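You operate a simulated robot arm through the tools that you are given. There is no shell and no other tool.

You are at the controls of a simulated two-armed robot. One attempt, no reset.

TASK
Find the air valve notch that gives 60 mbar with the blower running, then stop the blower.
Fine: read the blower's screen; leave the air valve on that notch, press STOP and turn the blower main switch off.

It is judged by the outcome, as a careful person would: the job done as asked, and still so three seconds after it is handed in. It fails if anything else is knocked over, pushed out of place, dropped, spilled or broken.

THE ROBOT
Two 7-joint arms with fingered hands on one trunk that stands fixed in place. Base frame: the origin is at the foot of the trunk, x ahead of it, y to its left, z up. Readings come in mm, rad, newtons and seconds.
The left shoulder is at [70, 132, 1217], the right one opposite. With the tool pointing down near the work surface each hand reaches from about 100 to 620 mm from the base axis, measured 20 degrees to its own side. Payload 2.3 kg a hand.
Tool frame (each hand has its own): the origin (TCP) lies between the finger pads and is the grasp point; the fingertips stand 25 mm ahead of it; z points along the fingers, y is the line along which they close. The gripper opens to 88 mm; its body begins 29 mm behind the TCP. The gripper is a hand of 3 fingers: y runs from the thumb to the fingers, the wrist lies at [-13, -97, -162] in the tool frame, and closing takes about 1.5 s.
Orientation is told as [roll, pitch, yaw] about the base's x, y, z axes, in that order, counted from this pose: with the fingers straight down and the wrist toward the robot, the tool's x, y and z point along [0, 1, 0], [1, 0, 0] and [0, 0, -1] of the base frame.

THE INTERFACE
- The arms move only by the tool move_arm. It takes "left_moves", "right_moves" or both (then of equal length, played together; a hand with none holds still); each is a list that holds one entry, the list of rows, each a list of 7 numbers: the shift along the tool's x, y, z in units of 25 mm (1.0 is 25 mm), then the turn, a rotation vector about the tool's x, y, z in units of 8 degrees (1.0 is 8 degrees), then the gripper command, from -1 (fully open) to 1 (shut), values between in proportion. In form: [[[dx, dy, dz, wx, wy, wz, gripper], ...]]. A call has 1 to 20 rows; each row shifts and turns the commanded pose from where the row before left it, along the tool's axes as they then stand. A call with a number of a shift or a turn outside -1 to 1 is refused whole. Rows are played at 5 a second. More than 50 mm and 0.15 rad between two rows, or a gripper value outside its range, and nothing of the call is played. A pose out of reach is approached as far as the arm can. The call stops where the force on the tool passes 90 N (or 10 N more than at its start, if that is more) or the arm is blocked; 0.2 s more then pass. The fingers move at their own pace (about 108 mm/s each) and stop on an object; they squeeze with about 31 N. The grip force told is the motor's: it shows also when the fingers shut on nothing. Time passes only in rows, and 0.2 s behind the last, so rows that do not move let the fingers close. It gives the time, the measured TCP pose, the force on the tool (base axes), the opening and the grip force at its end, in the units of the frame above (readings bear some noise), with the torque about the TCP (base axes, N m) and any sound that the robot's microphone picked up, and new pictures: "views" is both (left out), scene, wrist or none (wrist: the cameras of the hands that moved).
- Cameras (640 x 400 px; columns grow to the right, rows downward): "scene" is now at [139.9, 12, 1551.1]; the picture's right is [0.15, -0.99, 0.00], its down [-0.46, -0.07, -0.88] and it looks along [0.87, 0.13, -0.47] (base axes); focal length 220 px, centre (320, 200). "left" rides on the left gripper at [-58, -85, -99] in its tool frame; the picture's right is [-0.67, -0.35, 0.65], its down [0.69, -0.63, 0.37] and it looks along [0.28, 0.69, 0.66] (tool axes); focal length 261 px, centre (320, 200). "right" rides on the right gripper at [58, -85, -100] in its tool frame; the picture's right is [-0.67, 0.35, -0.66], its down [-0.69, -0.63, 0.37] and it looks along [-0.29, 0.69, 0.66] (tool axes); focal length 261 px, centre (320, 200). There is no depth. A picture from a camera that has moved, and an enlarged one, comes with that camera's place and axes in the base frame and with its lens.
- move_column(by): slides the trunk up (or, below 0, down) by that many mm; the arms and the scene camera ride with it, the base frame stays. It gives what a move gives, with no picture.
- preshape(shape, hand): the hand has 3 fingers and takes this shape, open, in about a second: jaw (thumb against the fingers, like two jaws); tri (thumb and two fingers); tip (a fingertip pinch); poke (one finger out to press); point (the index stretched); flat (the hand flat); cup (the hand cupped); fist (a fist). The gripper value then closes the fingers along that shape, each until it touches; the sizes above hold for jaw. It gives what a move gives, with no picture.
- head_to(pan, tilt): turns the head with the scene camera to pan (to the left, within 1.501 rad either way) and tilt (down, from -0.506 to 1.204), counted from straight ahead of the robot. It gives what a move gives, and a new picture of the scene camera.
- enlarge(camera, box): a new picture of the part [left, top, right, bottom] of that camera's present view, enlarged. No time passes.
- hand_in(): hands the job in; it is judged then, once.

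Places have to be worked out from the pictures, the camera data and where the tool is seen. Open the grippers and draw the arms clear of the work before you hand the job in, unless the task says otherwise.

The tools are called after ">>>" by a JSON object that holds its "api" and its "payload". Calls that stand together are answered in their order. move_arm: Moves the arms, as the interface text tells. Its arguments: {"type":"object","properties":{"left_moves":{"type":"array","items":{"type":"array","items":{"type":"array","items":{"type":"number"}}}},"right_moves":{"type":"array","items":{"type":"array","items":{"type":"array","items":{"type":"number"}}}},"views":{"type":"string","enum":["both","scene","wrist","none"]}},"required":[]} The other tools are called the same way: move_column (by) moves the trunk up or down; preshape (shape, hand) gives the hand a shape; head_to (pan, tilt) turns the head that bears the scene camera; enlarge (camera, box) takes an enlarged picture of a part of a camera's view; hand_in () hands the job in.

At the start:

```text
time: 0.0
left_tool_pos: [328.5, 187.3, 1451.4]
left_tcp_rot: [0.0, -0.003, -0.001]
left_force: [-0.5, -1.3, -0.1]
left_wrist_torque: [0.01, -0.04, 0.02]
left_grip_width: 87.9
left_finger_force: 0.1
left_shape: jaw
right_tool_pos: [319.0, -74.7, 1428.5]
right_tcp_rot: [0.0, -0.002, -0.001]
right_force: [-0.5, -0.2, 0.1]
right_wrist_torque: [-0.02, 0.01, 0.01]
right_grip_width: 87.4
right_finger_force: 0.0
right_shape: jaw
trunk travel left (down, up): [-775.0, 65.0]
head pan, tilt (commanded): [0.148, 0.487]
```

scene: 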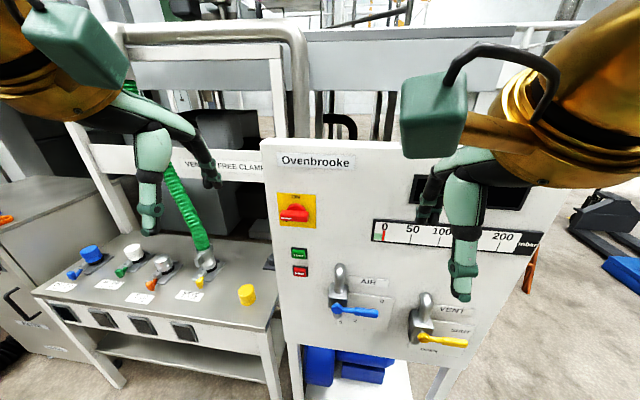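
right: 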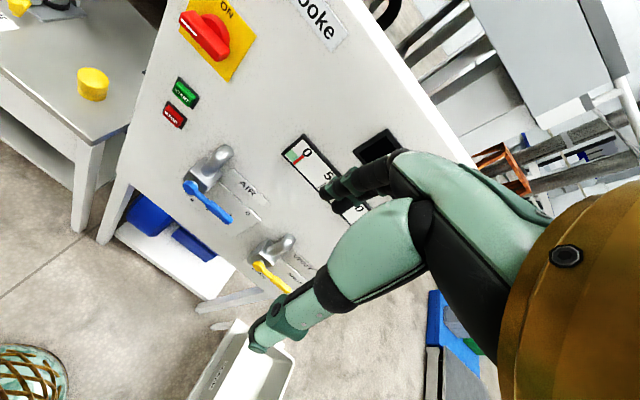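
left: 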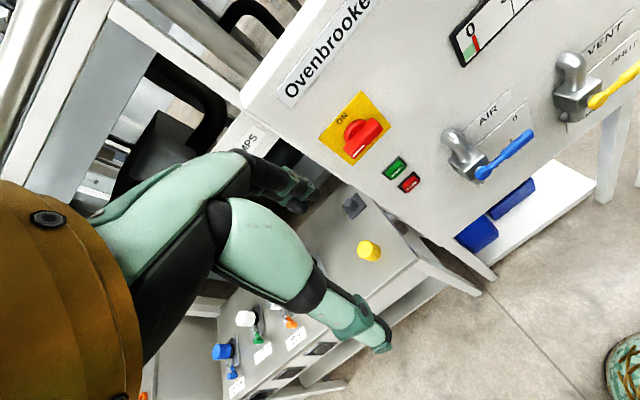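

The scene shows a panel with a main switch (red/yellow), START/STOP buttons, an AIR valve (blue lever), a VENT valve (yellow) and a gauge. I take enlarged pictures to read labels.

>>> {"api": "enlarge", "payload": {"camera": "scene", "box": [260, 140, 420, 240]}}

>>> {"api": "enlarge", "payload": {"camera": "scene", "box": [280, 240, 440, 340]}}

>>> {"api": "enlarge", "payload": {"camera": "scene", "box": [370, 200, 560, 360]}}

>>> {"api": "enlarge", "payload": {"camera": "left", "box": [320, 0, 640, 200]}}

>>> {"api": "enlarge", "payload": {"camera": "right", "box": [140, 0, 400, 300]}}

```text
4.00 times, centred on (340, 190) of scene
camera zoom: at [139.9, 12.0, 1551.1], right [0.15, -0.99, 0.0], down [-0.46, -0.07, -0.88], along [0.87, 0.13, -0.47], focal length 881 px, centre (240, 240)
```

zoom: 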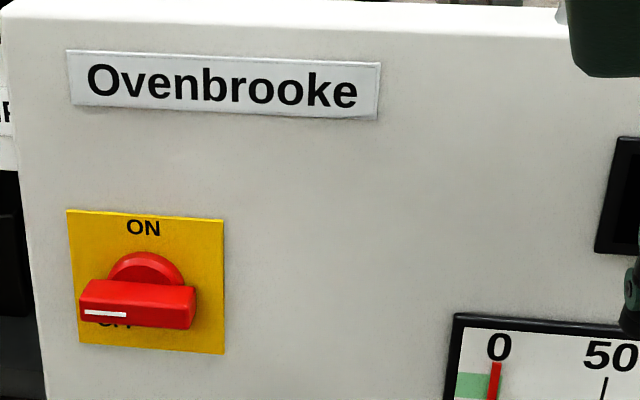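

```text
4.00 times, centred on (360, 290) of scene
camera zoom: at [139.9, 12.0, 1551.1], right [0.15, -0.99, 0.0], down [-0.46, -0.07, -0.88], along [0.87, 0.13, -0.47], focal length 881 px, centre (160, -160)
```

zoom: 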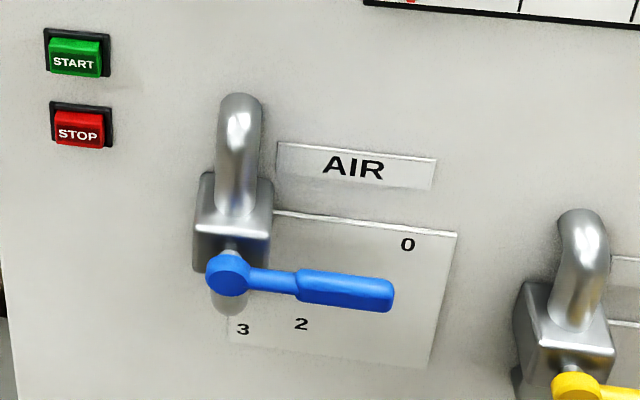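

```text
2.50 times, centred on (465, 280) of scene
camera zoom: at [139.9, 12.0, 1551.1], right [0.15, -0.99, 0.0], down [-0.46, -0.07, -0.88], along [0.87, 0.13, -0.47], focal length 551 px, centre (-42, 0)
```

zoom: 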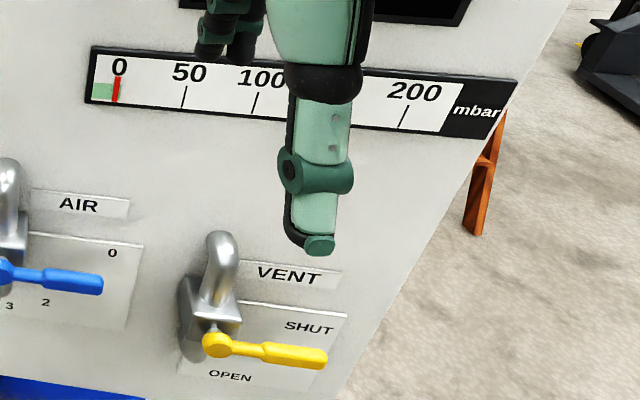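

```text
2.00 times, centred on (480, 100) of left
camera zoom: at [243.6, 129.2, 1549.4], right [-0.35, -0.67, -0.66], down [-0.63, 0.69, -0.37], along [0.69, 0.28, -0.66], focal length 521 px, centre (0, 400)
```

zoom: 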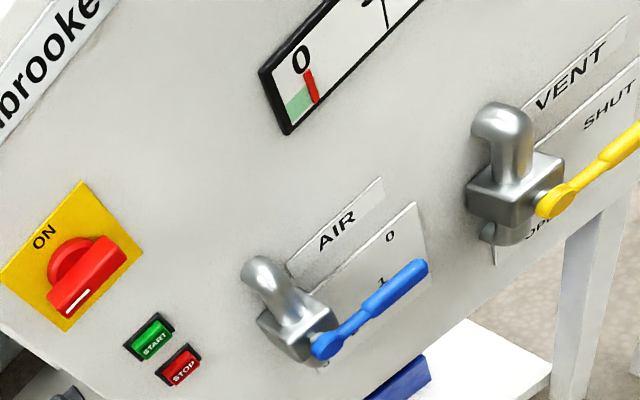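

```text
1.33 times, centred on (270, 150) of right
camera zoom: at [235.2, -16.9, 1526.6], right [0.35, -0.67, 0.66], down [-0.63, -0.69, -0.37], along [0.69, -0.29, -0.66], focal length 348 px, centre (387, 267)
```

zoom: 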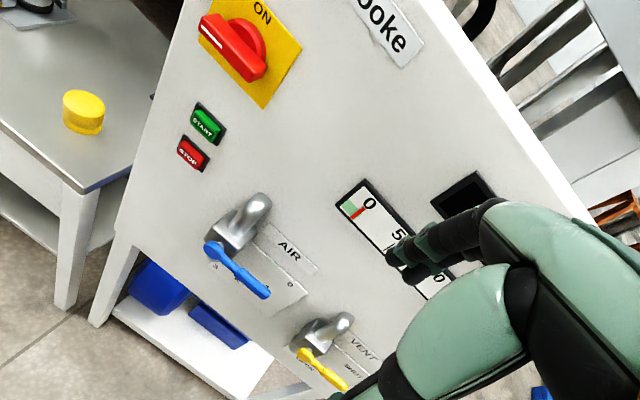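

The panel looks vertical at x≈580: main switch near y≈133, z≈1281, START about z≈1150, STOP about z≈1085, AIR hub about (512, 23, 1037) with its lever horizontal to the right. I lower the trunk so arms and head are better placed to the panel.

>>> {"api": "move_column", "payload": {"by": -220}}

>>> {"api": "head_to", "payload": {"pan": 0.0, "tilt": 0.3}}

```text
time: 2.3
left_tool_pos: [329.0, 187.4, 1231.9]
left_tcp_rot: [0.001, -0.002, 0.0]
left_force: [-0.4, 0.0, 1.1]
left_wrist_torque: [0.0, 0.0, -0.01]
left_grip_width: 87.4
left_finger_force: 0.0
left_shape: jaw
right_tool_pos: [319.0, -73.6, 1208.6]
right_tcp_rot: [-0.001, -0.001, 0.001]
right_force: [0.7, -0.3, -0.6]
right_wrist_torque: [0.0, 0.02, 0.01]
right_grip_width: 87.7
right_finger_force: 0.1
right_shape: jaw
trunk travel left (down, up): [-555.0, 285.0]
head pan, tilt (commanded): [0.148, 0.487]
```

```text
time: 3.0
left_tool_pos: [328.8, 186.8, 1232.3]
left_tcp_rot: [0.0, -0.001, 0.001]
left_force: [-0.3, -0.9, 0.2]
left_wrist_torque: [-0.01, 0.02, -0.02]
left_grip_width: 87.7
left_finger_force: 0.0
left_shape: jaw
right_tool_pos: [318.2, -74.0, 1208.1]
right_tcp_rot: [-0.001, -0.001, 0.0]
right_force: [-0.5, 0.1, 0.3]
right_wrist_torque: [-0.04, 0.0, 0.02]
right_grip_width: 87.7
right_finger_force: 0.0
right_shape: jaw
trunk travel left (down, up): [-555.0, 285.0]
head pan, tilt (commanded): [0.0, 0.3]
camera scene: at [143.0, -1.5, 1348.4], right [0.0, -1.0, 0.0], down [-0.3, 0.0, -0.95], along [0.95, 0.0, -0.3], focal length 220 px, centre (320, 200)
```

scene: 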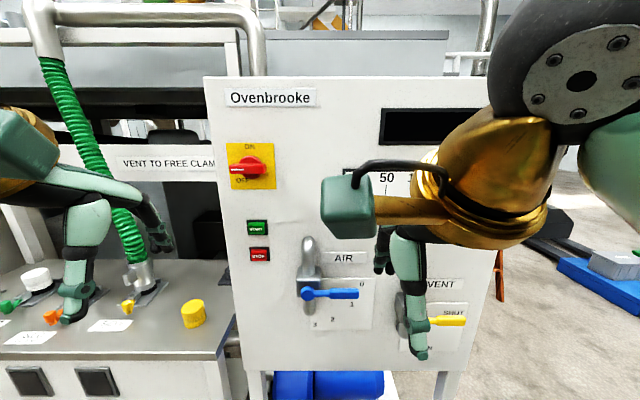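

The right hand hides the gauge; I look closer at the visible panel for better fixes.

>>> {"api": "enlarge", "payload": {"camera": "scene", "box": [210, 130, 338, 210]}}

>>> {"api": "enlarge", "payload": {"camera": "scene", "box": [235, 210, 395, 350]}}

>>> {"api": "enlarge", "payload": {"camera": "right", "box": [0, 0, 640, 400]}}

>>> {"api": "enlarge", "payload": {"camera": "left", "box": [0, 0, 640, 400]}}

```text
5.00 times, centred on (274, 170) of scene
camera zoom: at [143.0, -1.5, 1348.4], right [0.0, -1.0, 0.0], down [-0.3, 0.0, -0.95], along [0.95, 0.0, -0.3], focal length 1102 px, centre (550, 350)
```

zoom: 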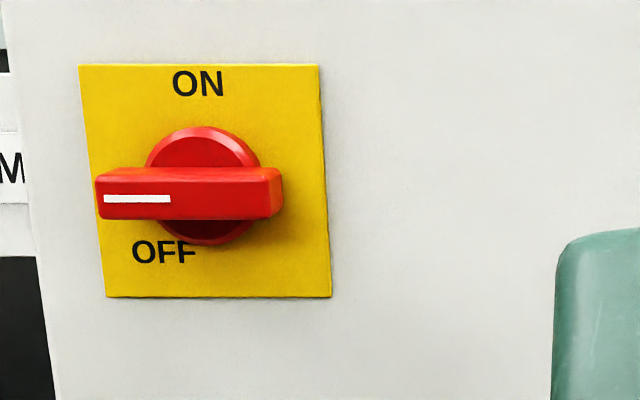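

```text
2.86 times, centred on (315, 280) of scene
camera zoom: at [143.0, -1.5, 1348.4], right [0.0, -1.0, 0.0], down [-0.3, 0.0, -0.95], along [0.95, 0.0, -0.3], focal length 630 px, centre (334, -29)
```

zoom: 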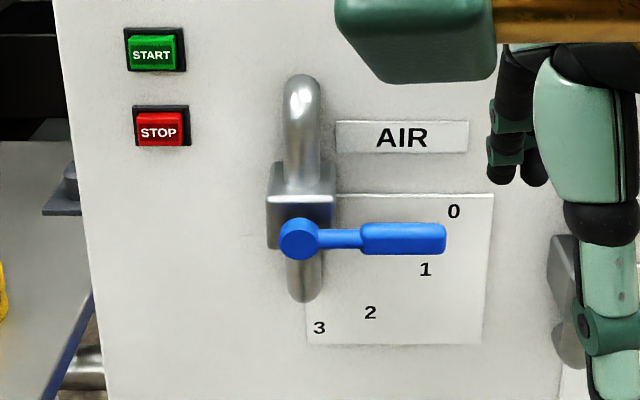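

```text
1.00 times, centred on (320, 200) of right (not enlarged: the box is as wide or as high as the picture)
camera zoom: at [235.1, -16.9, 1306.6], right [0.35, -0.67, 0.66], down [-0.63, -0.69, -0.37], along [0.69, -0.29, -0.66], focal length 261 px, centre (320, 200)
```

zoom: 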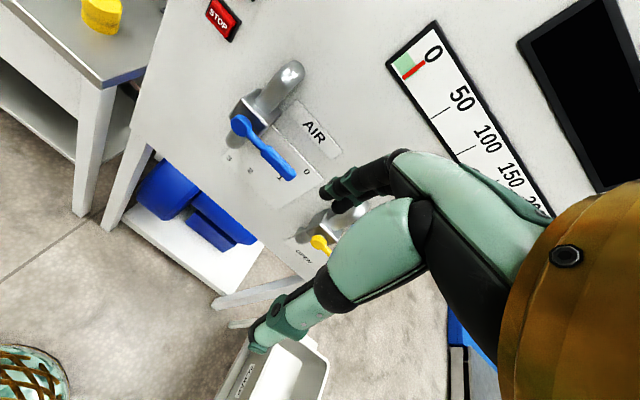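

```text
1.00 times, centred on (320, 200) of left (not enlarged: the box is as wide or as high as the picture)
camera zoom: at [243.5, 129.1, 1329.4], right [-0.35, -0.67, -0.66], down [-0.63, 0.69, -0.37], along [0.69, 0.28, -0.66], focal length 261 px, centre (320, 200)
```

zoom: 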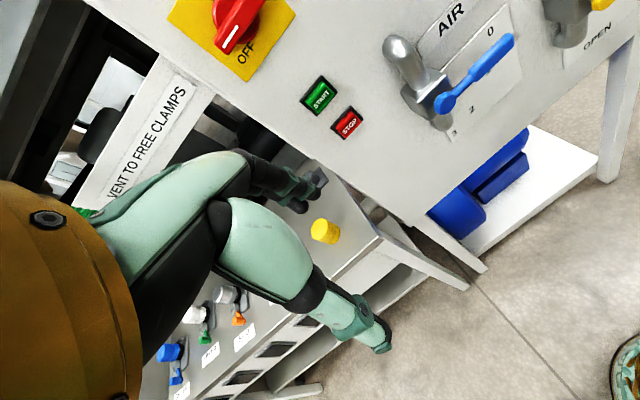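

The switch's mark points left (OFF side, gauge and screen dead), bar centre ≈ (542, 132, 1281); lever is horizontal at notch 0 with hub ≈ (516, 23, 1033), tip y≈-81. I slide the right hand to the right out of view, and bring the left hand forward while turning its fingers toward the panel.

>>> {"api": "move_arm", "payload": {"left_moves": [[[0, 1, 0, 0, 0, 0, -1], [0, 1, 0, 0, 0, 0, -1], [0, 1, 0, 0, 0, 0, -1], [0, 1, 0, 0, 0, 0, -1], [0, 0, 0, -1, 0, 0, -1], [0, 0, 0, -1, 0, 0, -1], [0, 0, 0, -1, 0, 0, -1], [0, 0, 0, -1, 0, 0, -1], [0, 0, 0, -1, 0, 0, -1], [0, 0, 0, -1, 0, 0, -1], [0, 0, 0, -1, 0, 0, -1], [0, 0, 0, -1, 0, 0, -1], [0, 0, 0, -1, 0, 0, -1], [0, 0, 0, -1, 0, 0, -1], [0, 0, 0, -1, 0, 0, -1], [0, 0, 0, -0.25, 0, 0, -1]]], "right_moves": [[[-1, 0, 0, 0, 0, 0, -1], [-1, 0, 0, 0, 0, 0, -1], [-1, 0, 0, 0, 0, 0, -1], [-1, 0, 0, 0, 0, 0, -1], [-1, 0, 0, 0, 0, 0, -1], [-1, 0, 0, 0, 0, 0, -1], [-1, 0, 0, 0, 0, 0, -1], [-1, 0, 0, 0, 0, 0, -1], [0, 0, 0, 0, 0, 0, -1], [0, 0, 0, 0, 0, 0, -1], [0, 0, 0, 0, 0, 0, -1], [0, 0, 0, 0, 0, 0, -1], [0, 0, 0, 0, 0, 0, -1], [0, 0, 0, 0, 0, 0, -1], [0, 0, 0, 0, 0, 0, -1], [0, 0, 0, 0, 0, 0, -1]]], "views": "both"}}

```text
time: 6.5
left_tool_pos: [487.0, 176.9, 1447.1]
left_tcp_rot: [-0.004, -1.504, 0.004]
left_force: [1.4, 0.0, -0.1]
left_wrist_torque: [-0.01, -0.02, 0.0]
left_grip_width: 87.6
left_finger_force: 0.0
left_shape: jaw
left hand out of reach, approached as far as the arm can: row 2, 3, 4, 5, 6, 7, 8, 9, 10, 11, 12, 13, 14, 15, 16
right_tool_pos: [319.5, -274.8, 1208.9]
right_tcp_rot: [0.0, -0.001, -0.001]
right_force: [-0.1, -0.8, -0.3]
right_wrist_torque: [0.0, 0.01, -0.01]
right_grip_width: 87.7
right_finger_force: 0.1
right_shape: jaw
trunk travel left (down, up): [-555.0, 285.0]
head pan, tilt (commanded): [0.0, 0.3]
camera scene: at [143.0, -1.7, 1348.5], right [0.0, -1.0, 0.0], down [-0.3, 0.0, -0.96], along [0.96, 0.0, -0.3], focal length 220 px, centre (320, 200)
camera right: at [235.7, -216.9, 1307.2], right [0.35, -0.67, 0.66], down [-0.63, -0.69, -0.37], along [0.69, -0.29, -0.66], focal length 261 px, centre (320, 200)
camera left: at [381.6, 119.2, 1367.2], right [0.63, -0.67, -0.39], down [0.32, 0.69, -0.65], along [0.71, 0.29, 0.65], focal length 261 px, centre (320, 200)
```

scene: 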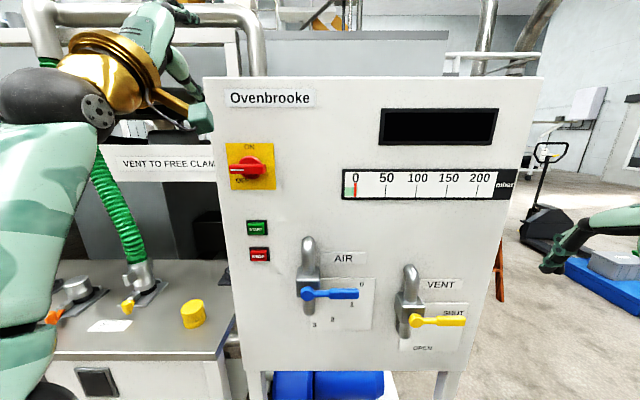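
right: 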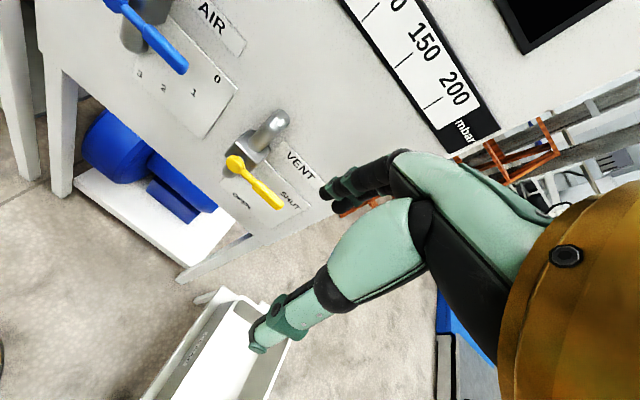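
left: 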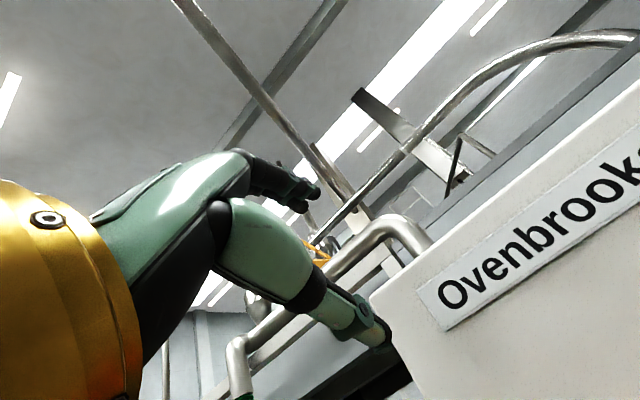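

The left wrist hit its reach limit since the hand was high relative to the lowered shoulders; hand is now at (487, 177, 1447), fingers forward. I pull it back and bring it down to just in front of the main switch (≈(470, 132, 1281)).

>>> {"api": "move_arm", "payload": {"left_moves": [[[0, 0, -0.7, -0.48, 0, 0, -1], [-0.2, -1, 0, 0, 0, 0, -1], [-0.3, -1, 0, 0, 0, 0, -1], [-0.3, -1, 0, 0, 0, 0, -1], [-0.3, -1, 0, 0, 0, 0, -1], [-0.3, -1, 0, 0, 0, 0, -1], [-0.2, -1, 0, 0, 0, 0, -1], [-0.2, -0.65, 0, 0, 0, 0, -1], [0, 0, 0, 0, 0, 0, -1]]], "views": "both"}}

```text
time: 8.4
left_tool_pos: [556.8, 125.9, 1388.1]
left_tcp_rot: [-0.291, -1.569, 0.292]
left_force: [-0.4, 0.9, 0.1]
left_wrist_torque: [-0.02, -0.14, 0.04]
left_grip_width: 88.0
left_finger_force: 0.0
left_shape: jaw
left hand out of reach, approached as far as the arm can: row 1, 2, 3, 4, 5, 6, 7, 8
right_tool_pos: [317.4, -273.2, 1211.1]
right_tcp_rot: [0.0, -0.003, 0.0]
right_force: [0.5, 0.3, -0.5]
right_wrist_torque: [0.0, 0.02, -0.01]
right_grip_width: 87.9
right_finger_force: 0.1
right_shape: jaw
trunk travel left (down, up): [-555.0, 285.0]
head pan, tilt (commanded): [0.0, 0.3]
camera scene: at [141.3, -1.3, 1348.7], right [0.0, -1.0, 0.0], down [-0.29, 0.0, -0.96], along [0.96, 0.0, -0.29], focal length 220 px, centre (320, 200)
camera left: at [456.4, 68.4, 1301.3], right [0.66, -0.67, -0.35], down [0.36, 0.69, -0.63], along [0.66, 0.29, 0.69], focal length 261 px, centre (320, 200)
```

scene: 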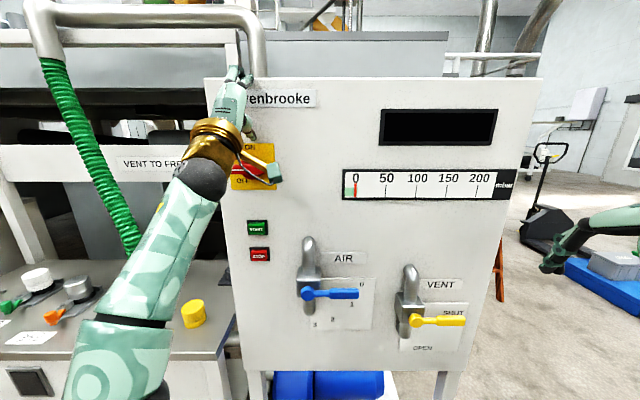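
left: 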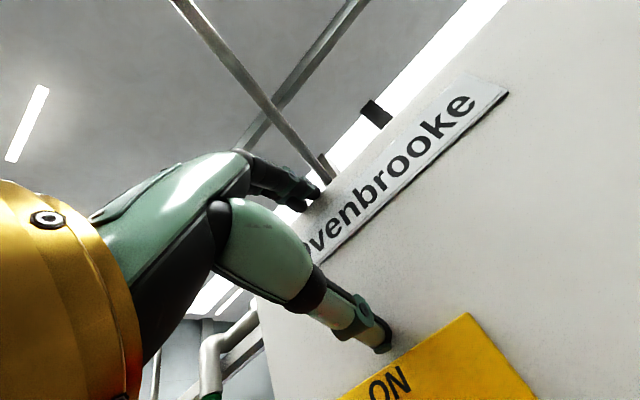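

The arm slid along its fully stretched reach (wrist ≈438 mm from the shoulder), so inward parts of my moves were lost and the fingertips are now close to the panel. I now command a move straight back toward the shoulder (back and down) to bend the elbow again.

>>> {"api": "move_arm", "payload": {"left_moves": [[[0, -0.5, -1, 0, 0, 0, -1], [0, -0.67, -0.8, 0, 0, 0, -1], [0, -0.67, -0.8, 0, 0, 0, -1], [0, -0.67, -0.8, 0, 0, 0, -1]]], "views": "both"}}

```text
time: 9.4
left_tool_pos: [551.8, 120.7, 1393.3]
left_tcp_rot: [-0.166, -1.568, 0.163]
left_force: [-0.2, 0.2, 0.1]
left_wrist_torque: [0.01, 0.0, 0.03]
left_grip_width: 87.6
left_finger_force: 0.0
left_shape: jaw
left hand out of reach, approached as far as the arm can: row 1, 2, 3, 4
right_tool_pos: [319.8, -274.2, 1210.3]
right_tcp_rot: [0.001, 0.0, -0.001]
right_force: [-0.4, -0.7, -0.5]
right_wrist_torque: [-0.01, -0.01, 0.02]
right_grip_width: 87.6
right_finger_force: 0.0
right_shape: jaw
trunk travel left (down, up): [-555.0, 285.0]
head pan, tilt (commanded): [0.0, 0.3]
camera scene: at [143.1, -1.9, 1348.5], right [0.0, -1.0, 0.0], down [-0.3, 0.0, -0.96], along [0.96, 0.0, -0.3], focal length 220 px, centre (320, 200)
camera left: at [451.7, 62.5, 1306.8], right [0.65, -0.67, -0.35], down [0.36, 0.69, -0.63], along [0.66, 0.29, 0.69], focal length 261 px, centre (320, 200)
```

scene: 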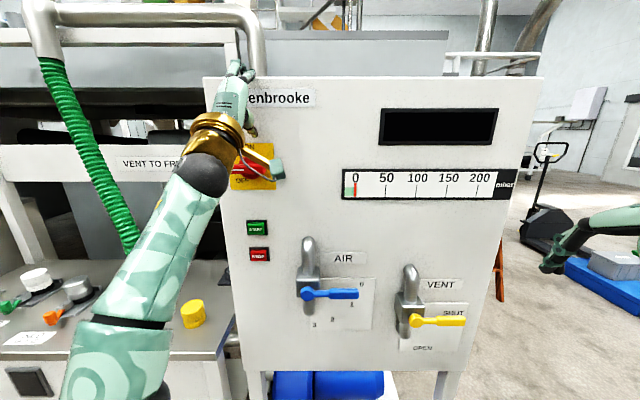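
left: 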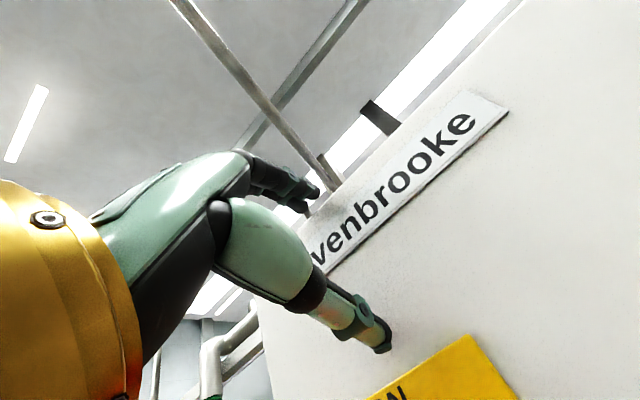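

The arm is locked straight; a purely inward command has no effect. I instead move back-and-up (mostly along the reach sphere with a little inward part), which should let the elbow flex and also gets clear of the panel.

>>> {"api": "move_arm", "payload": {"left_moves": [[[0, 0.5, -1, 0, 0, 0, -1], [0, 0.5, -1, 0, 0, 0, -1], [0, 0.4, -1, 0, 0, 0, -1], [0, 0.3, -1, 0, 0, 0, -1]]], "views": "scene"}}

```text
time: 10.4
left_tool_pos: [469.7, 116.4, 1460.5]
left_tcp_rot: [0.012, -1.568, -0.01]
left_force: [0.1, -0.1, -0.4]
left_wrist_torque: [0.01, -0.01, 0.01]
left_grip_width: 88.0
left_finger_force: 0.1
left_shape: jaw
left hand out of reach, approached as far as the arm can: row 1, 2, 3, 4
right_tool_pos: [320.0, -274.2, 1209.5]
right_tcp_rot: [-0.001, 0.0, 0.0]
right_force: [0.3, 0.1, 0.8]
right_wrist_torque: [-0.01, -0.01, -0.03]
right_grip_width: 87.6
right_finger_force: 0.1
right_shape: jaw
trunk travel left (down, up): [-555.0, 285.0]
head pan, tilt (commanded): [0.0, 0.3]
camera scene: at [141.9, -1.9, 1348.6], right [0.0, -1.0, 0.0], down [-0.29, 0.0, -0.96], along [0.96, 0.0, -0.29], focal length 220 px, centre (320, 200)
```

scene: 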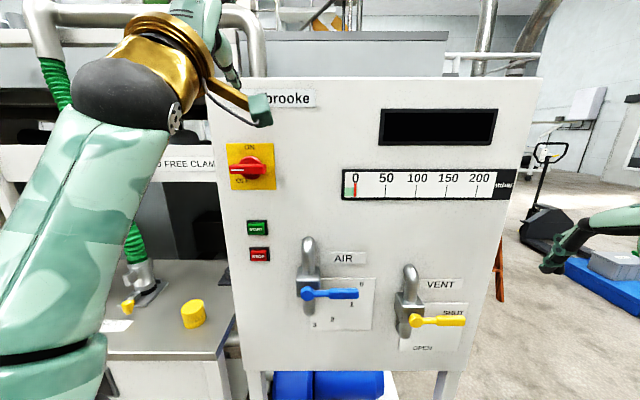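

Still on the reach sphere. I try smaller inward steps combined with a sideways (left) motion to let the elbow fold.

>>> {"api": "move_arm", "payload": {"left_moves": [[[0.5, -0.2, -0.15, 0, 0, 0, -1], [0.5, -0.2, -0.15, 0, 0, 0, -1], [0.5, -0.3, -0.2, 0, 0, 0, -1], [0.5, -0.3, -0.2, 0, 0, 0, -1], [0.5, -0.4, -0.25, 0, 0, 0, -1], [0.5, -0.4, -0.25, 0, 0, 0, -1]]], "views": "none"}}

```text
time: 11.8
left_tool_pos: [471.3, 191.5, 1463.4]
left_tcp_rot: [-0.103, -1.569, 0.102]
left_force: [0.1, 0.0, -0.7]
left_wrist_torque: [0.04, 0.01, 0.03]
left_grip_width: 88.0
left_finger_force: 0.0
left_shape: jaw
left hand out of reach, approached as far as the arm can: row 1, 2, 3, 4, 5, 6
right_tool_pos: [320.6, -272.9, 1209.5]
right_tcp_rot: [0.0, 0.0, 0.0]
right_force: [-1.2, 0.4, -0.3]
right_wrist_torque: [0.03, -0.01, -0.03]
right_grip_width: 87.7
right_finger_force: 0.0
right_shape: jaw
trunk travel left (down, up): [-555.0, 285.0]
head pan, tilt (commanded): [0.0, 0.3]
```

Inward parts seem to push the elbow against its stop. I try a motion purely along the sphere with a slight outward part (back and up), then inward afterwards.

>>> {"api": "move_arm", "payload": {"left_moves": [[[0, 0.7, -0.7, 0, 0, 0, -1], [0, 0.7, -0.8, 0, 0, 0, -1], [0, 0.6, -0.8, 0, 0, 0, -1]]], "views": "none"}}

>>> {"api": "move_arm", "payload": {"left_moves": [[[0, -0.2, -0.2, 0, 0, 0, -1], [0, -0.2, -0.2, 0, 0, 0, -1], [0, -0.3, -0.2, 0, 0, 0, -1], [0, -0.3, -0.2, 0, 0, 0, -1]]], "views": "scene"}}

```text
time: 12.7
left_tool_pos: [430.5, 196.7, 1485.3]
left_tcp_rot: [-0.723, -1.567, 0.721]
left_force: [-0.7, -0.3, 0.6]
left_wrist_torque: [0.0, 0.02, -0.04]
left_grip_width: 87.8
left_finger_force: 0.0
left_shape: jaw
left hand out of reach, approached as far as the arm can: row 1, 2, 3
right_tool_pos: [317.6, -273.0, 1210.0]
right_tcp_rot: [0.0, -0.003, 0.0]
right_force: [0.2, 0.2, -0.2]
right_wrist_torque: [-0.01, 0.0, 0.0]
right_grip_width: 87.4
right_finger_force: 0.0
right_shape: jaw
trunk travel left (down, up): [-555.0, 285.0]
head pan, tilt (commanded): [0.0, 0.3]
```

```text
time: 13.7
left_tool_pos: [432.7, 198.6, 1457.7]
left_tcp_rot: [-0.09, -1.508, 0.09]
left_force: [0.7, -0.3, 0.0]
left_wrist_torque: [-0.03, 0.0, 0.03]
left_grip_width: 87.8
left_finger_force: 0.0
left_shape: jaw
left hand out of reach, approached as far as the arm can: row 2, 3, 4
right_tool_pos: [319.6, -273.7, 1209.3]
right_tcp_rot: [-0.001, 0.0, 0.0]
right_force: [-0.9, -0.3, -1.1]
right_wrist_torque: [-0.01, -0.02, 0.02]
right_grip_width: 87.7
right_finger_force: 0.0
right_shape: jaw
trunk travel left (down, up): [-555.0, 285.0]
head pan, tilt (commanded): [0.0, 0.3]
camera scene: at [142.7, -1.2, 1348.5], right [0.0, -1.0, 0.0], down [-0.3, 0.0, -0.96], along [0.96, 0.0, -0.3], focal length 220 px, centre (320, 200)
```

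scene: 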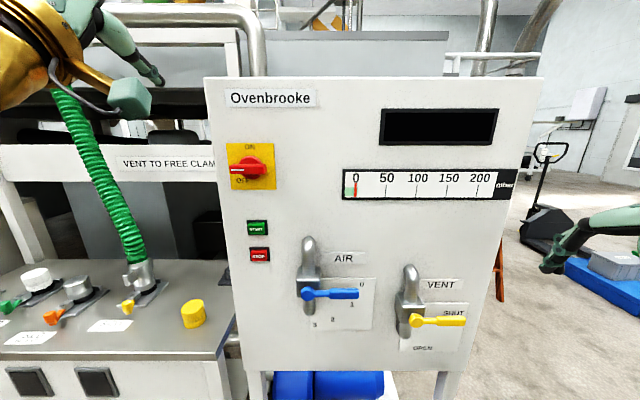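

The wrist distance has now shrunk to about 425 mm, so the elbow has begun to bend. I continue inward (mostly downward) with moderate steps.

>>> {"api": "move_arm", "payload": {"left_moves": [[[0, -0.3, -0.1, 0, 0, 0, -1], [0, -0.3, -0.1, 0, 0, 0, -1], [0, -0.4, -0.1, 0, 0, 0, -1], [0, -0.4, -0.1, 0, 0, 0, -1], [0, -0.5, 0, 0, 0, 0, -1], [0, -0.5, 0, 0, 0, 0, -1]]], "views": "scene"}}

```text
time: 15.1
left_tool_pos: [420.1, 198.3, 1397.7]
left_tcp_rot: [-0.04, -1.507, 0.041]
left_force: [-0.5, 0.5, 0.0]
left_wrist_torque: [0.02, -0.01, -0.04]
left_grip_width: 87.8
left_finger_force: 0.1
left_shape: jaw
left hand out of reach, approached as far as the arm can: row 1
right_tool_pos: [320.1, -273.6, 1209.2]
right_tcp_rot: [0.0, 0.002, 0.0]
right_force: [0.1, -0.5, -0.2]
right_wrist_torque: [0.0, -0.01, 0.03]
right_grip_width: 87.7
right_finger_force: 0.1
right_shape: jaw
trunk travel left (down, up): [-555.0, 285.0]
head pan, tilt (commanded): [0.0, 0.3]
camera scene: at [143.1, -1.3, 1348.5], right [0.0, -1.0, 0.0], down [-0.3, 0.0, -0.96], along [0.96, 0.0, -0.3], focal length 220 px, centre (320, 200)
```

scene: 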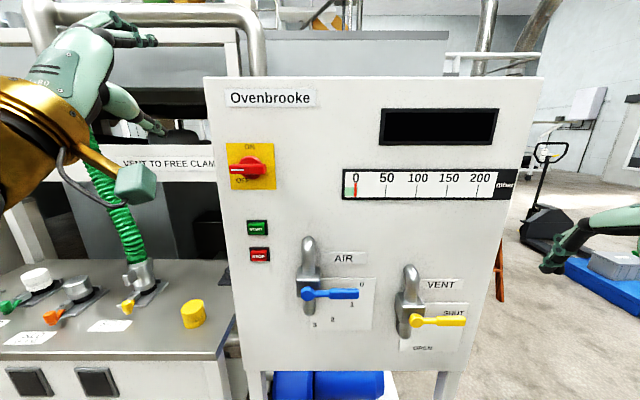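

Elbow is bent and rows are reachable again; TCP is at (420, 198, 1398). I square the pitch and move to the pre-grasp spot in front of the main switch (470, 132, 1281).

>>> {"api": "move_arm", "payload": {"left_moves": [[[0, -0.5, 0, -0.46, 0, 0, -1], [-0.4, -0.8, 0, 0, 0, 0, -1], [-0.5, -0.8, 0.3, 0, 0, 0, -1], [-0.5, -0.8, 0.4, 0, 0, 0, -1], [-0.5, -0.8, 0.5, 0, 0, 0, -1], [-0.5, -0.8, 0.5, 0, 0, 0, -1], [-0.24, -0.2, 0.3, 0, 0, 0, -1]]], "views": "both"}}

```text
time: 16.6
left_tool_pos: [432.5, 166.9, 1331.1]
left_tcp_rot: [-1.562, -1.569, 1.562]
left_force: [0.3, 0.1, 0.7]
left_wrist_torque: [0.0, 0.0, -0.01]
left_grip_width: 87.9
left_finger_force: 0.0
left_shape: jaw
left hand out of reach, approached as far as the arm can: row 4, 5, 6, 7
right_tool_pos: [321.2, -273.7, 1208.3]
right_tcp_rot: [-0.001, 0.001, 0.0]
right_force: [0.6, -0.3, 0.7]
right_wrist_torque: [0.0, -0.01, 0.01]
right_grip_width: 87.6
right_finger_force: 0.0
right_shape: jaw
trunk travel left (down, up): [-555.0, 285.0]
head pan, tilt (commanded): [0.0, 0.3]
camera scene: at [143.0, -1.6, 1348.5], right [0.0, -1.0, 0.0], down [-0.3, 0.0, -0.96], along [0.96, 0.0, -0.3], focal length 220 px, centre (320, 200)
camera left: at [332.7, 108.7, 1245.2], right [0.66, -0.67, -0.35], down [0.37, 0.68, -0.63], along [0.66, 0.29, 0.69], focal length 261 px, centre (320, 200)
```

scene: 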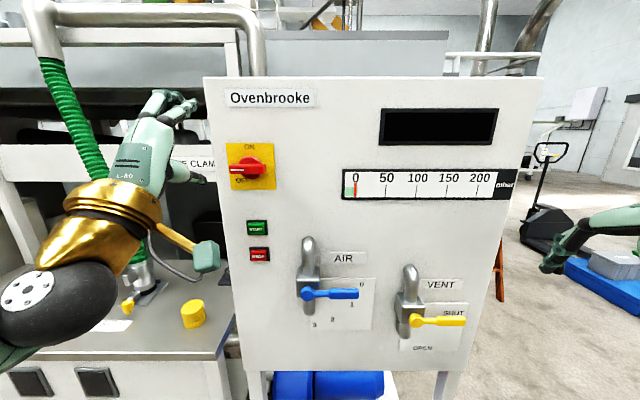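
left: 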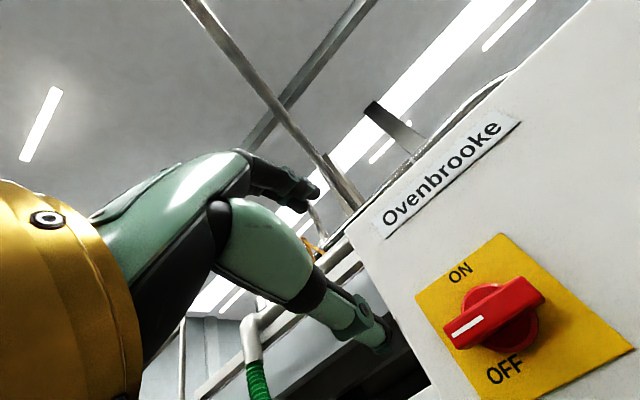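

The switch shows OFF at its left and ON at the top, so it is off now. Row 4 on was out of reach though the wrist is only ~311 mm from the shoulder, so it must be a wrist joint limit; I test rolling the hand about its pointing axis (wrist swinging to the left).

>>> {"api": "move_arm", "payload": {"left_moves": [[[0, 0, 0, 0, 0, 1, -1], [0, 0, 0, 0, 0, 1, -1], [0, 0, 0, 0, 0, 1, -1], [0, 0, 0, 0, 0, 1, -1], [0, 0, 0, 0, 0, 1, -1]]], "views": "scene"}}

```text
time: 17.9
left_tool_pos: [431.7, 167.4, 1331.4]
left_tcp_rot: [1.572, -0.871, -1.574]
left_force: [-0.5, 0.1, -0.1]
left_wrist_torque: [0.01, 0.02, -0.02]
left_grip_width: 88.0
left_finger_force: 0.1
left_shape: jaw
right_tool_pos: [319.9, -274.3, 1209.7]
right_tcp_rot: [0.001, 0.0, 0.001]
right_force: [-0.4, 0.1, -0.5]
right_wrist_torque: [-0.03, 0.01, 0.02]
right_grip_width: 87.7
right_finger_force: 0.0
right_shape: jaw
trunk travel left (down, up): [-555.0, 285.0]
head pan, tilt (commanded): [0.0, 0.3]
camera scene: at [142.5, -1.9, 1348.5], right [0.0, -1.0, 0.0], down [-0.3, 0.0, -0.96], along [0.96, 0.0, -0.3], focal length 220 px, centre (320, 200)
```

scene: 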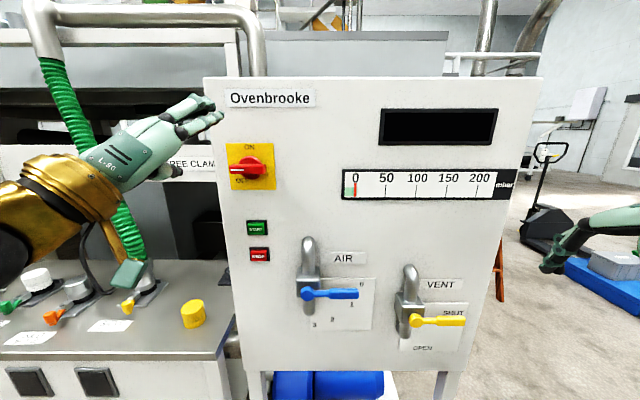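

Rolled 40° everything stays reachable, so I will work with this comfortable roll and use a single poking finger to push the switch bar, buttons and lever. I shape the left hand to poke and look.

>>> {"api": "preshape", "payload": {"hand": "left", "shape": "poke"}}

>>> {"api": "enlarge", "payload": {"camera": "left", "box": [0, 0, 640, 400]}}

>>> {"api": "enlarge", "payload": {"camera": "scene", "box": [60, 60, 280, 200]}}

```text
time: 18.8
left_tool_pos: [432.0, 166.4, 1331.6]
left_tcp_rot: [1.573, -0.876, -1.569]
left_force: [0.3, 0.0, 0.3]
left_wrist_torque: [0.0, 0.04, -0.02]
left_grip_width: 0.0
left_finger_force: 0.1
left_shape: poke
right_tool_pos: [321.0, -273.7, 1208.4]
right_tcp_rot: [0.001, -0.002, 0.0]
right_force: [-0.2, -0.3, 0.0]
right_wrist_torque: [-0.02, -0.01, -0.01]
right_grip_width: 87.7
right_finger_force: 0.0
right_shape: jaw
trunk travel left (down, up): [-555.0, 285.0]
head pan, tilt (commanded): [0.0, 0.3]
```

```text
1.00 times, centred on (320, 200) of left (not enlarged: the box is as wide or as high as the picture)
camera zoom: at [332.7, 176.2, 1227.6], right [0.66, -0.29, -0.7], down [0.37, 0.93, -0.04], along [0.66, -0.23, 0.72], focal length 261 px, centre (320, 200)
```

zoom: 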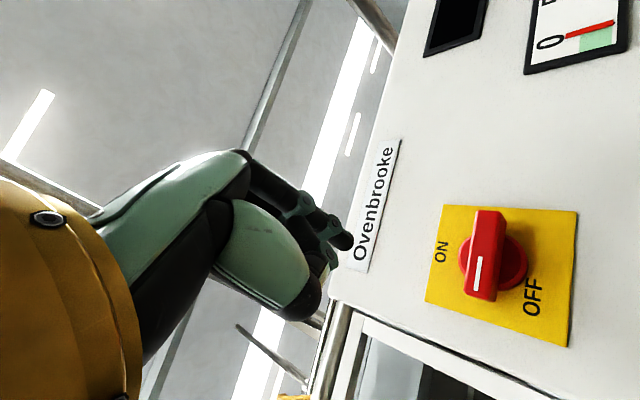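

```text
2.86 times, centred on (170, 130) of scene
camera zoom: at [143.1, -1.6, 1348.5], right [0.0, -1.0, 0.0], down [-0.3, 0.0, -0.96], along [0.96, 0.0, -0.3], focal length 630 px, centre (749, 400)
```

zoom: 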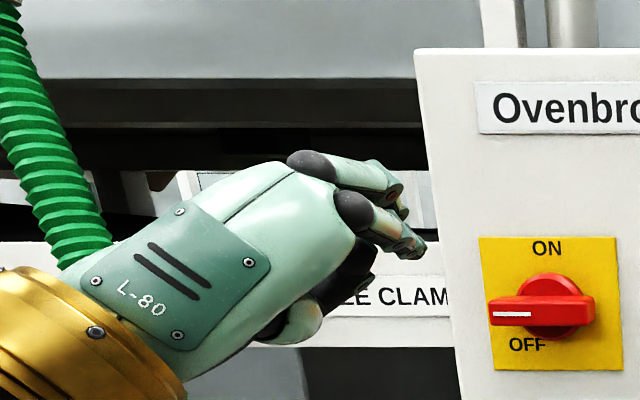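

I zoom on the fingers to see which one sticks out and how far.

>>> {"api": "enlarge", "payload": {"camera": "left", "box": [220, 140, 380, 330]}}

>>> {"api": "enlarge", "payload": {"camera": "scene", "box": [150, 100, 230, 190]}}

```text
2.11 times, centred on (300, 235) of left
camera zoom: at [332.7, 176.2, 1227.6], right [0.66, -0.29, -0.7], down [0.37, 0.93, -0.04], along [0.66, -0.23, 0.72], focal length 549 px, centre (362, 126)
```

zoom: 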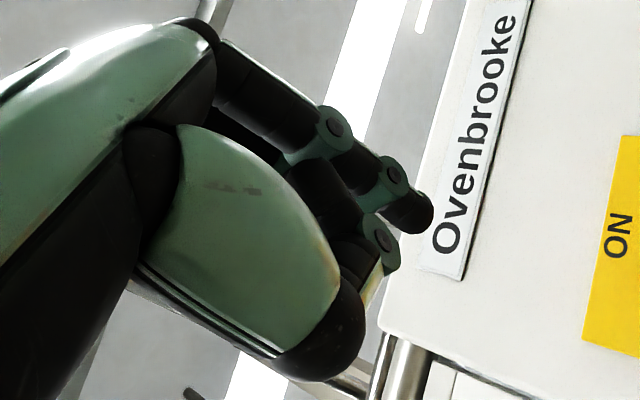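

```text
4.44 times, centred on (190, 145) of scene
camera zoom: at [143.1, -1.6, 1348.5], right [0.0, -1.0, 0.0], down [-0.3, 0.0, -0.96], along [0.96, 0.0, -0.3], focal length 979 px, centre (898, 444)
```

zoom: 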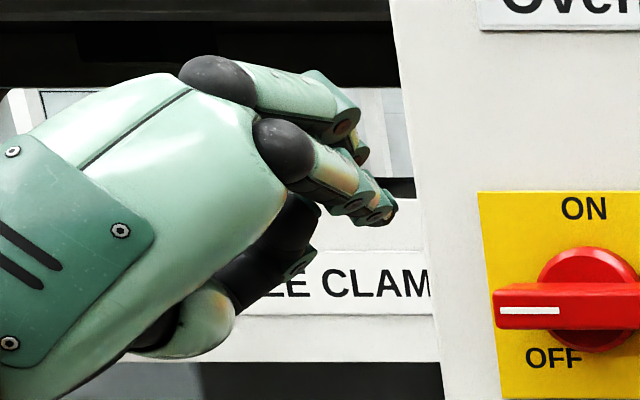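

In "poke" the extended finger only leads its neighbour by ~15 mm. I try "point" to see if the index sticks out farther.

>>> {"api": "preshape", "payload": {"hand": "left", "shape": "point"}}

>>> {"api": "enlarge", "payload": {"camera": "left", "box": [220, 140, 380, 330]}}

>>> {"api": "enlarge", "payload": {"camera": "scene", "box": [150, 100, 230, 190]}}

```text
time: 19.6
left_tool_pos: [432.3, 167.3, 1331.1]
left_tcp_rot: [1.57, -0.876, -1.571]
left_force: [-1.2, 0.7, 0.5]
left_wrist_torque: [-0.02, 0.0, -0.01]
left_grip_width: 0.2
left_finger_force: 0.1
left_shape: point
right_tool_pos: [320.3, -275.0, 1208.6]
right_tcp_rot: [0.0, 0.0, 0.0]
right_force: [0.2, -0.2, 0.0]
right_wrist_torque: [-0.02, 0.03, 0.04]
right_grip_width: 87.6
right_finger_force: 0.1
right_shape: jaw
trunk travel left (down, up): [-555.0, 285.0]
head pan, tilt (commanded): [0.0, 0.3]
```

```text
2.11 times, centred on (300, 235) of left
camera zoom: at [332.6, 176.1, 1227.6], right [0.66, -0.29, -0.7], down [0.37, 0.93, -0.04], along [0.66, -0.23, 0.72], focal length 549 px, centre (362, 126)
```

zoom: 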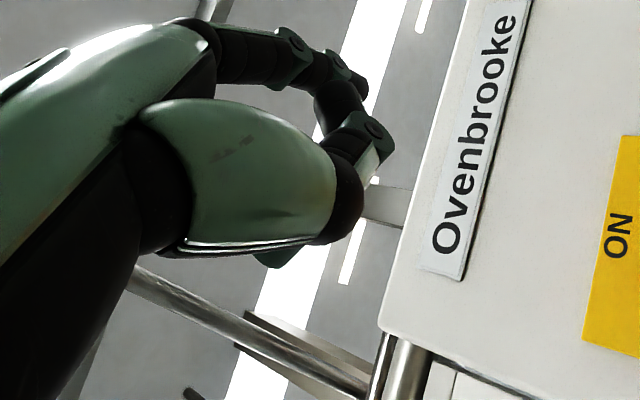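

```text
4.44 times, centred on (190, 145) of scene
camera zoom: at [143.0, -1.6, 1348.5], right [0.0, -1.0, 0.0], down [-0.3, 0.0, -0.96], along [0.96, 0.0, -0.3], focal length 979 px, centre (898, 444)
```

zoom: 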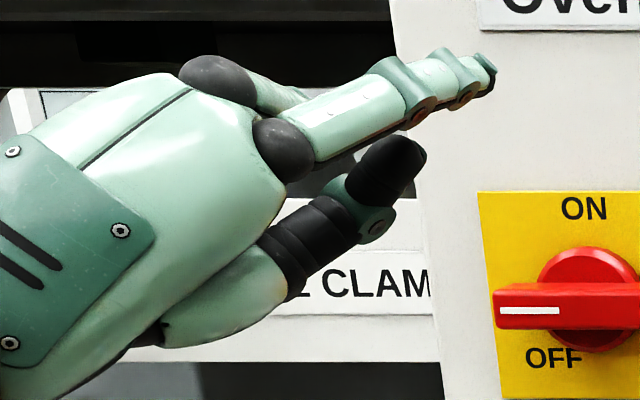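

"Point" slants the index away from the tool axis, so "poke" (tip ≈ 27 mm ahead, 9 mm to tool −x) suits pressing better. I go back to poke and lower the hand to the level just below the switch bar's left end, still well in front of it.

>>> {"api": "preshape", "payload": {"hand": "left", "shape": "poke"}}

>>> {"api": "move_arm", "payload": {"left_moves": [[[-0.64, -0.72, 0, 0, 0, 0, -1], [-0.64, -0.72, 0, 0, 0, 0, -1], [-0.63, -0.71, 0, 0, 0, 0, -1], [0, 0, 0.5, 0, 0, 0, -1], [0, 0, 0.5, 0, 0, 0, -1]]], "views": "both"}}

```text
time: 20.6
left_tool_pos: [431.4, 165.7, 1332.3]
left_tcp_rot: [1.57, -0.875, -1.571]
left_force: [0.0, -0.1, 0.4]
left_wrist_torque: [0.03, -0.03, 0.03]
left_grip_width: 0.0
left_finger_force: 0.0
left_shape: poke
right_tool_pos: [319.4, -273.6, 1209.1]
right_tcp_rot: [0.0, 0.0, 0.001]
right_force: [1.0, 0.3, 0.0]
right_wrist_torque: [0.02, 0.03, 0.0]
right_grip_width: 87.6
right_finger_force: 0.0
right_shape: jaw
trunk travel left (down, up): [-555.0, 285.0]
head pan, tilt (commanded): [0.0, 0.3]
```

```text
time: 21.8
left_tool_pos: [457.3, 164.1, 1258.6]
left_tcp_rot: [1.572, -0.875, -1.567]
left_force: [-0.6, -0.6, 0.7]
left_wrist_torque: [0.0, -0.02, 0.0]
left_grip_width: 0.1
left_finger_force: 0.1
left_shape: poke
right_tool_pos: [320.0, -273.7, 1208.4]
right_tcp_rot: [0.0, 0.001, 0.0]
right_force: [-0.2, 0.3, -0.6]
right_wrist_torque: [-0.02, 0.0, -0.01]
right_grip_width: 87.9
right_finger_force: 0.1
right_shape: jaw
trunk travel left (down, up): [-555.0, 285.0]
head pan, tilt (commanded): [0.0, 0.3]
camera scene: at [143.5, -1.8, 1348.4], right [0.0, -1.0, 0.0], down [-0.3, 0.0, -0.96], along [0.96, 0.0, -0.3], focal length 220 px, centre (320, 200)
camera left: at [358.4, 174.1, 1155.5], right [0.66, -0.29, -0.7], down [0.36, 0.93, -0.04], along [0.66, -0.23, 0.72], focal length 261 px, centre (320, 200)
```

scene: 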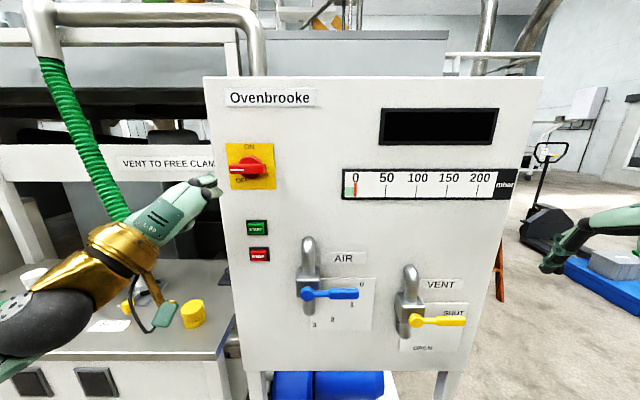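
left: 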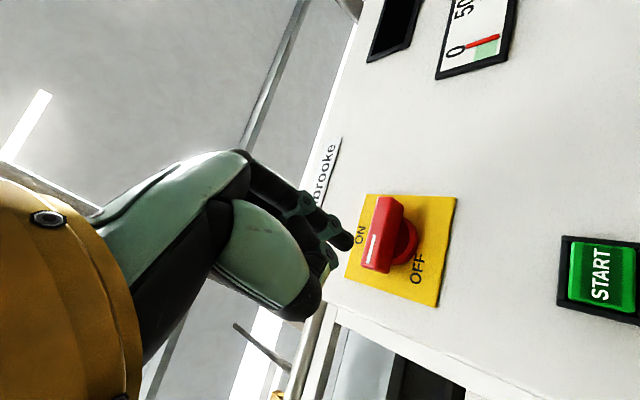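

All reachable; the fingertip is at about (484, 156, 1255). I advance 50 mm toward the panel, staying below the bar's left end, then check.

>>> {"api": "move_arm", "payload": {"left_moves": [[[0, 0, 1, 0, 0, 0, -1], [0, 0, 1, 0, 0, 0, -1]]], "views": "both"}}

>>> {"api": "enlarge", "payload": {"camera": "scene", "box": [180, 130, 308, 210]}}

>>> {"api": "enlarge", "payload": {"camera": "left", "box": [260, 140, 420, 330]}}

```text
time: 22.4
left_tool_pos: [507.7, 164.1, 1259.5]
left_tcp_rot: [1.568, -0.875, -1.567]
left_force: [-0.1, 0.2, 0.0]
left_wrist_torque: [0.04, 0.0, 0.03]
left_grip_width: 0.1
left_finger_force: 0.0
left_shape: poke
right_tool_pos: [321.6, -274.5, 1208.3]
right_tcp_rot: [-0.001, 0.003, 0.0]
right_force: [-0.5, 0.6, 0.2]
right_wrist_torque: [0.04, 0.0, 0.01]
right_grip_width: 87.4
right_finger_force: 0.0
right_shape: jaw
trunk travel left (down, up): [-555.0, 285.0]
head pan, tilt (commanded): [0.0, 0.3]
camera scene: at [144.2, -1.9, 1348.3], right [0.0, -1.0, 0.0], down [-0.3, 0.0, -0.95], along [0.95, 0.0, -0.3], focal length 220 px, centre (320, 200)
camera left: at [408.2, 173.9, 1155.0], right [0.66, -0.29, -0.7], down [0.37, 0.93, -0.04], along [0.66, -0.23, 0.72], focal length 261 px, centre (320, 200)
```

scene: 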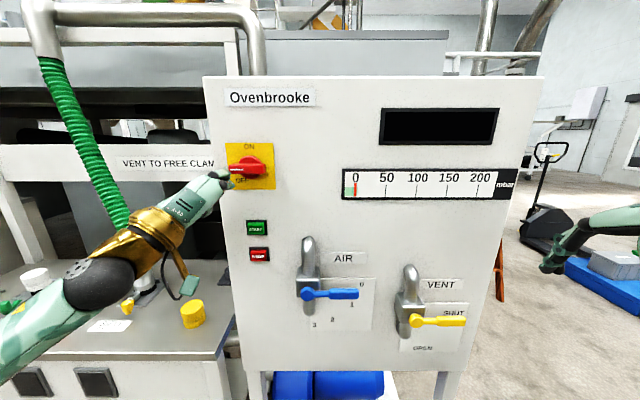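
left: 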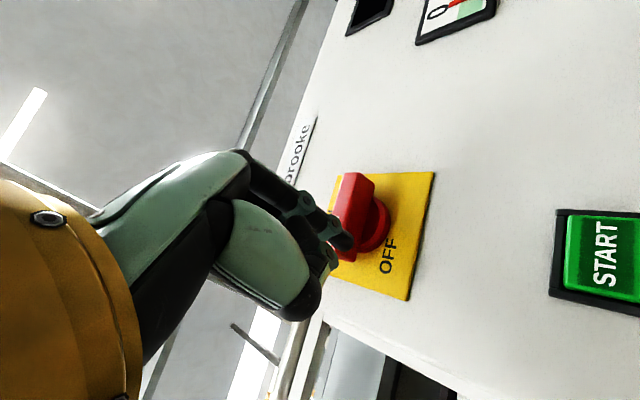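

```text
5.00 times, centred on (244, 170) of scene
camera zoom: at [144.2, -1.9, 1348.3], right [0.0, -1.0, 0.0], down [-0.3, 0.0, -0.95], along [0.95, 0.0, -0.3], focal length 1102 px, centre (700, 350)
```

zoom: 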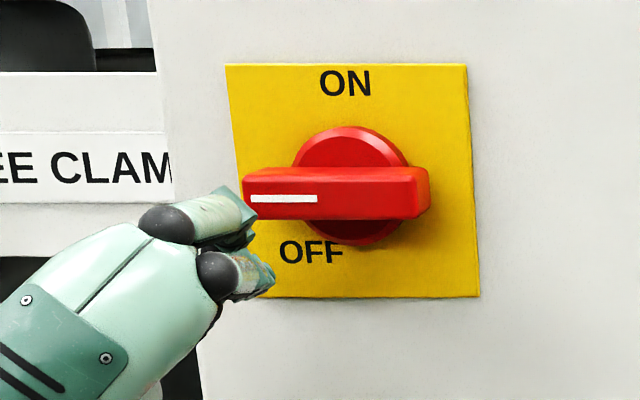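

```text
2.11 times, centred on (340, 235) of left
camera zoom: at [408.2, 173.9, 1155.0], right [0.66, -0.29, -0.7], down [0.37, 0.93, -0.04], along [0.66, -0.23, 0.72], focal length 549 px, centre (278, 126)
```

zoom: 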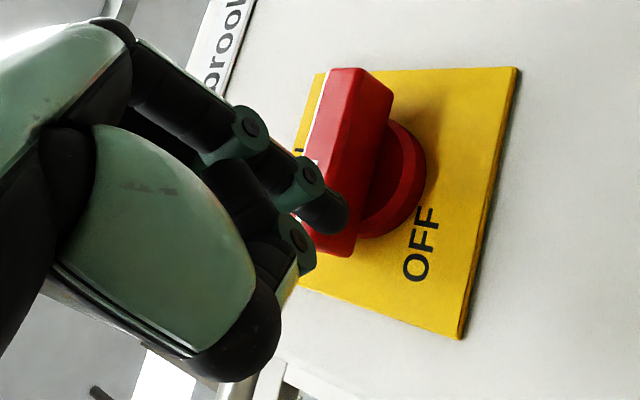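

I zoom in more closely to check the clearance between the curled neighbour finger and the switch bar.

>>> {"api": "enlarge", "payload": {"camera": "scene", "box": [200, 155, 264, 195]}}

>>> {"api": "enlarge", "payload": {"camera": "left", "box": [290, 170, 386, 290]}}

```text
10.00 times, centred on (232, 175) of scene
camera zoom: at [144.2, -1.9, 1348.3], right [0.0, -1.0, 0.0], down [-0.3, 0.0, -0.95], along [0.95, 0.0, -0.3], focal length 2203 px, centre (1200, 450)
```

zoom: 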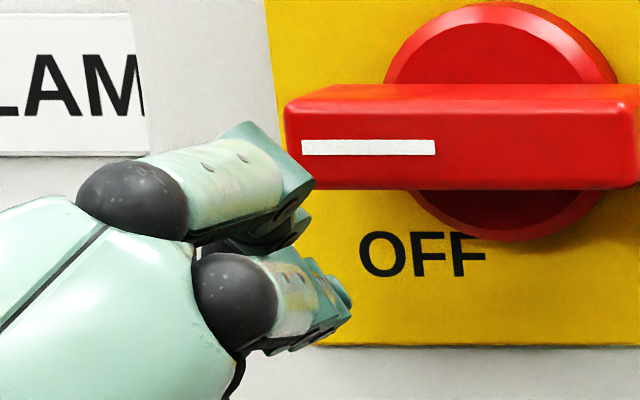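

```text
3.33 times, centred on (338, 230) of left
camera zoom: at [408.2, 173.9, 1155.0], right [0.66, -0.29, -0.7], down [0.37, 0.93, -0.04], along [0.66, -0.23, 0.72], focal length 869 px, centre (260, 100)
```

zoom: 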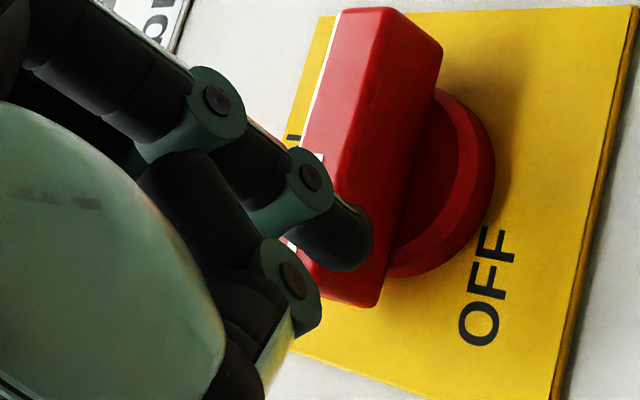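

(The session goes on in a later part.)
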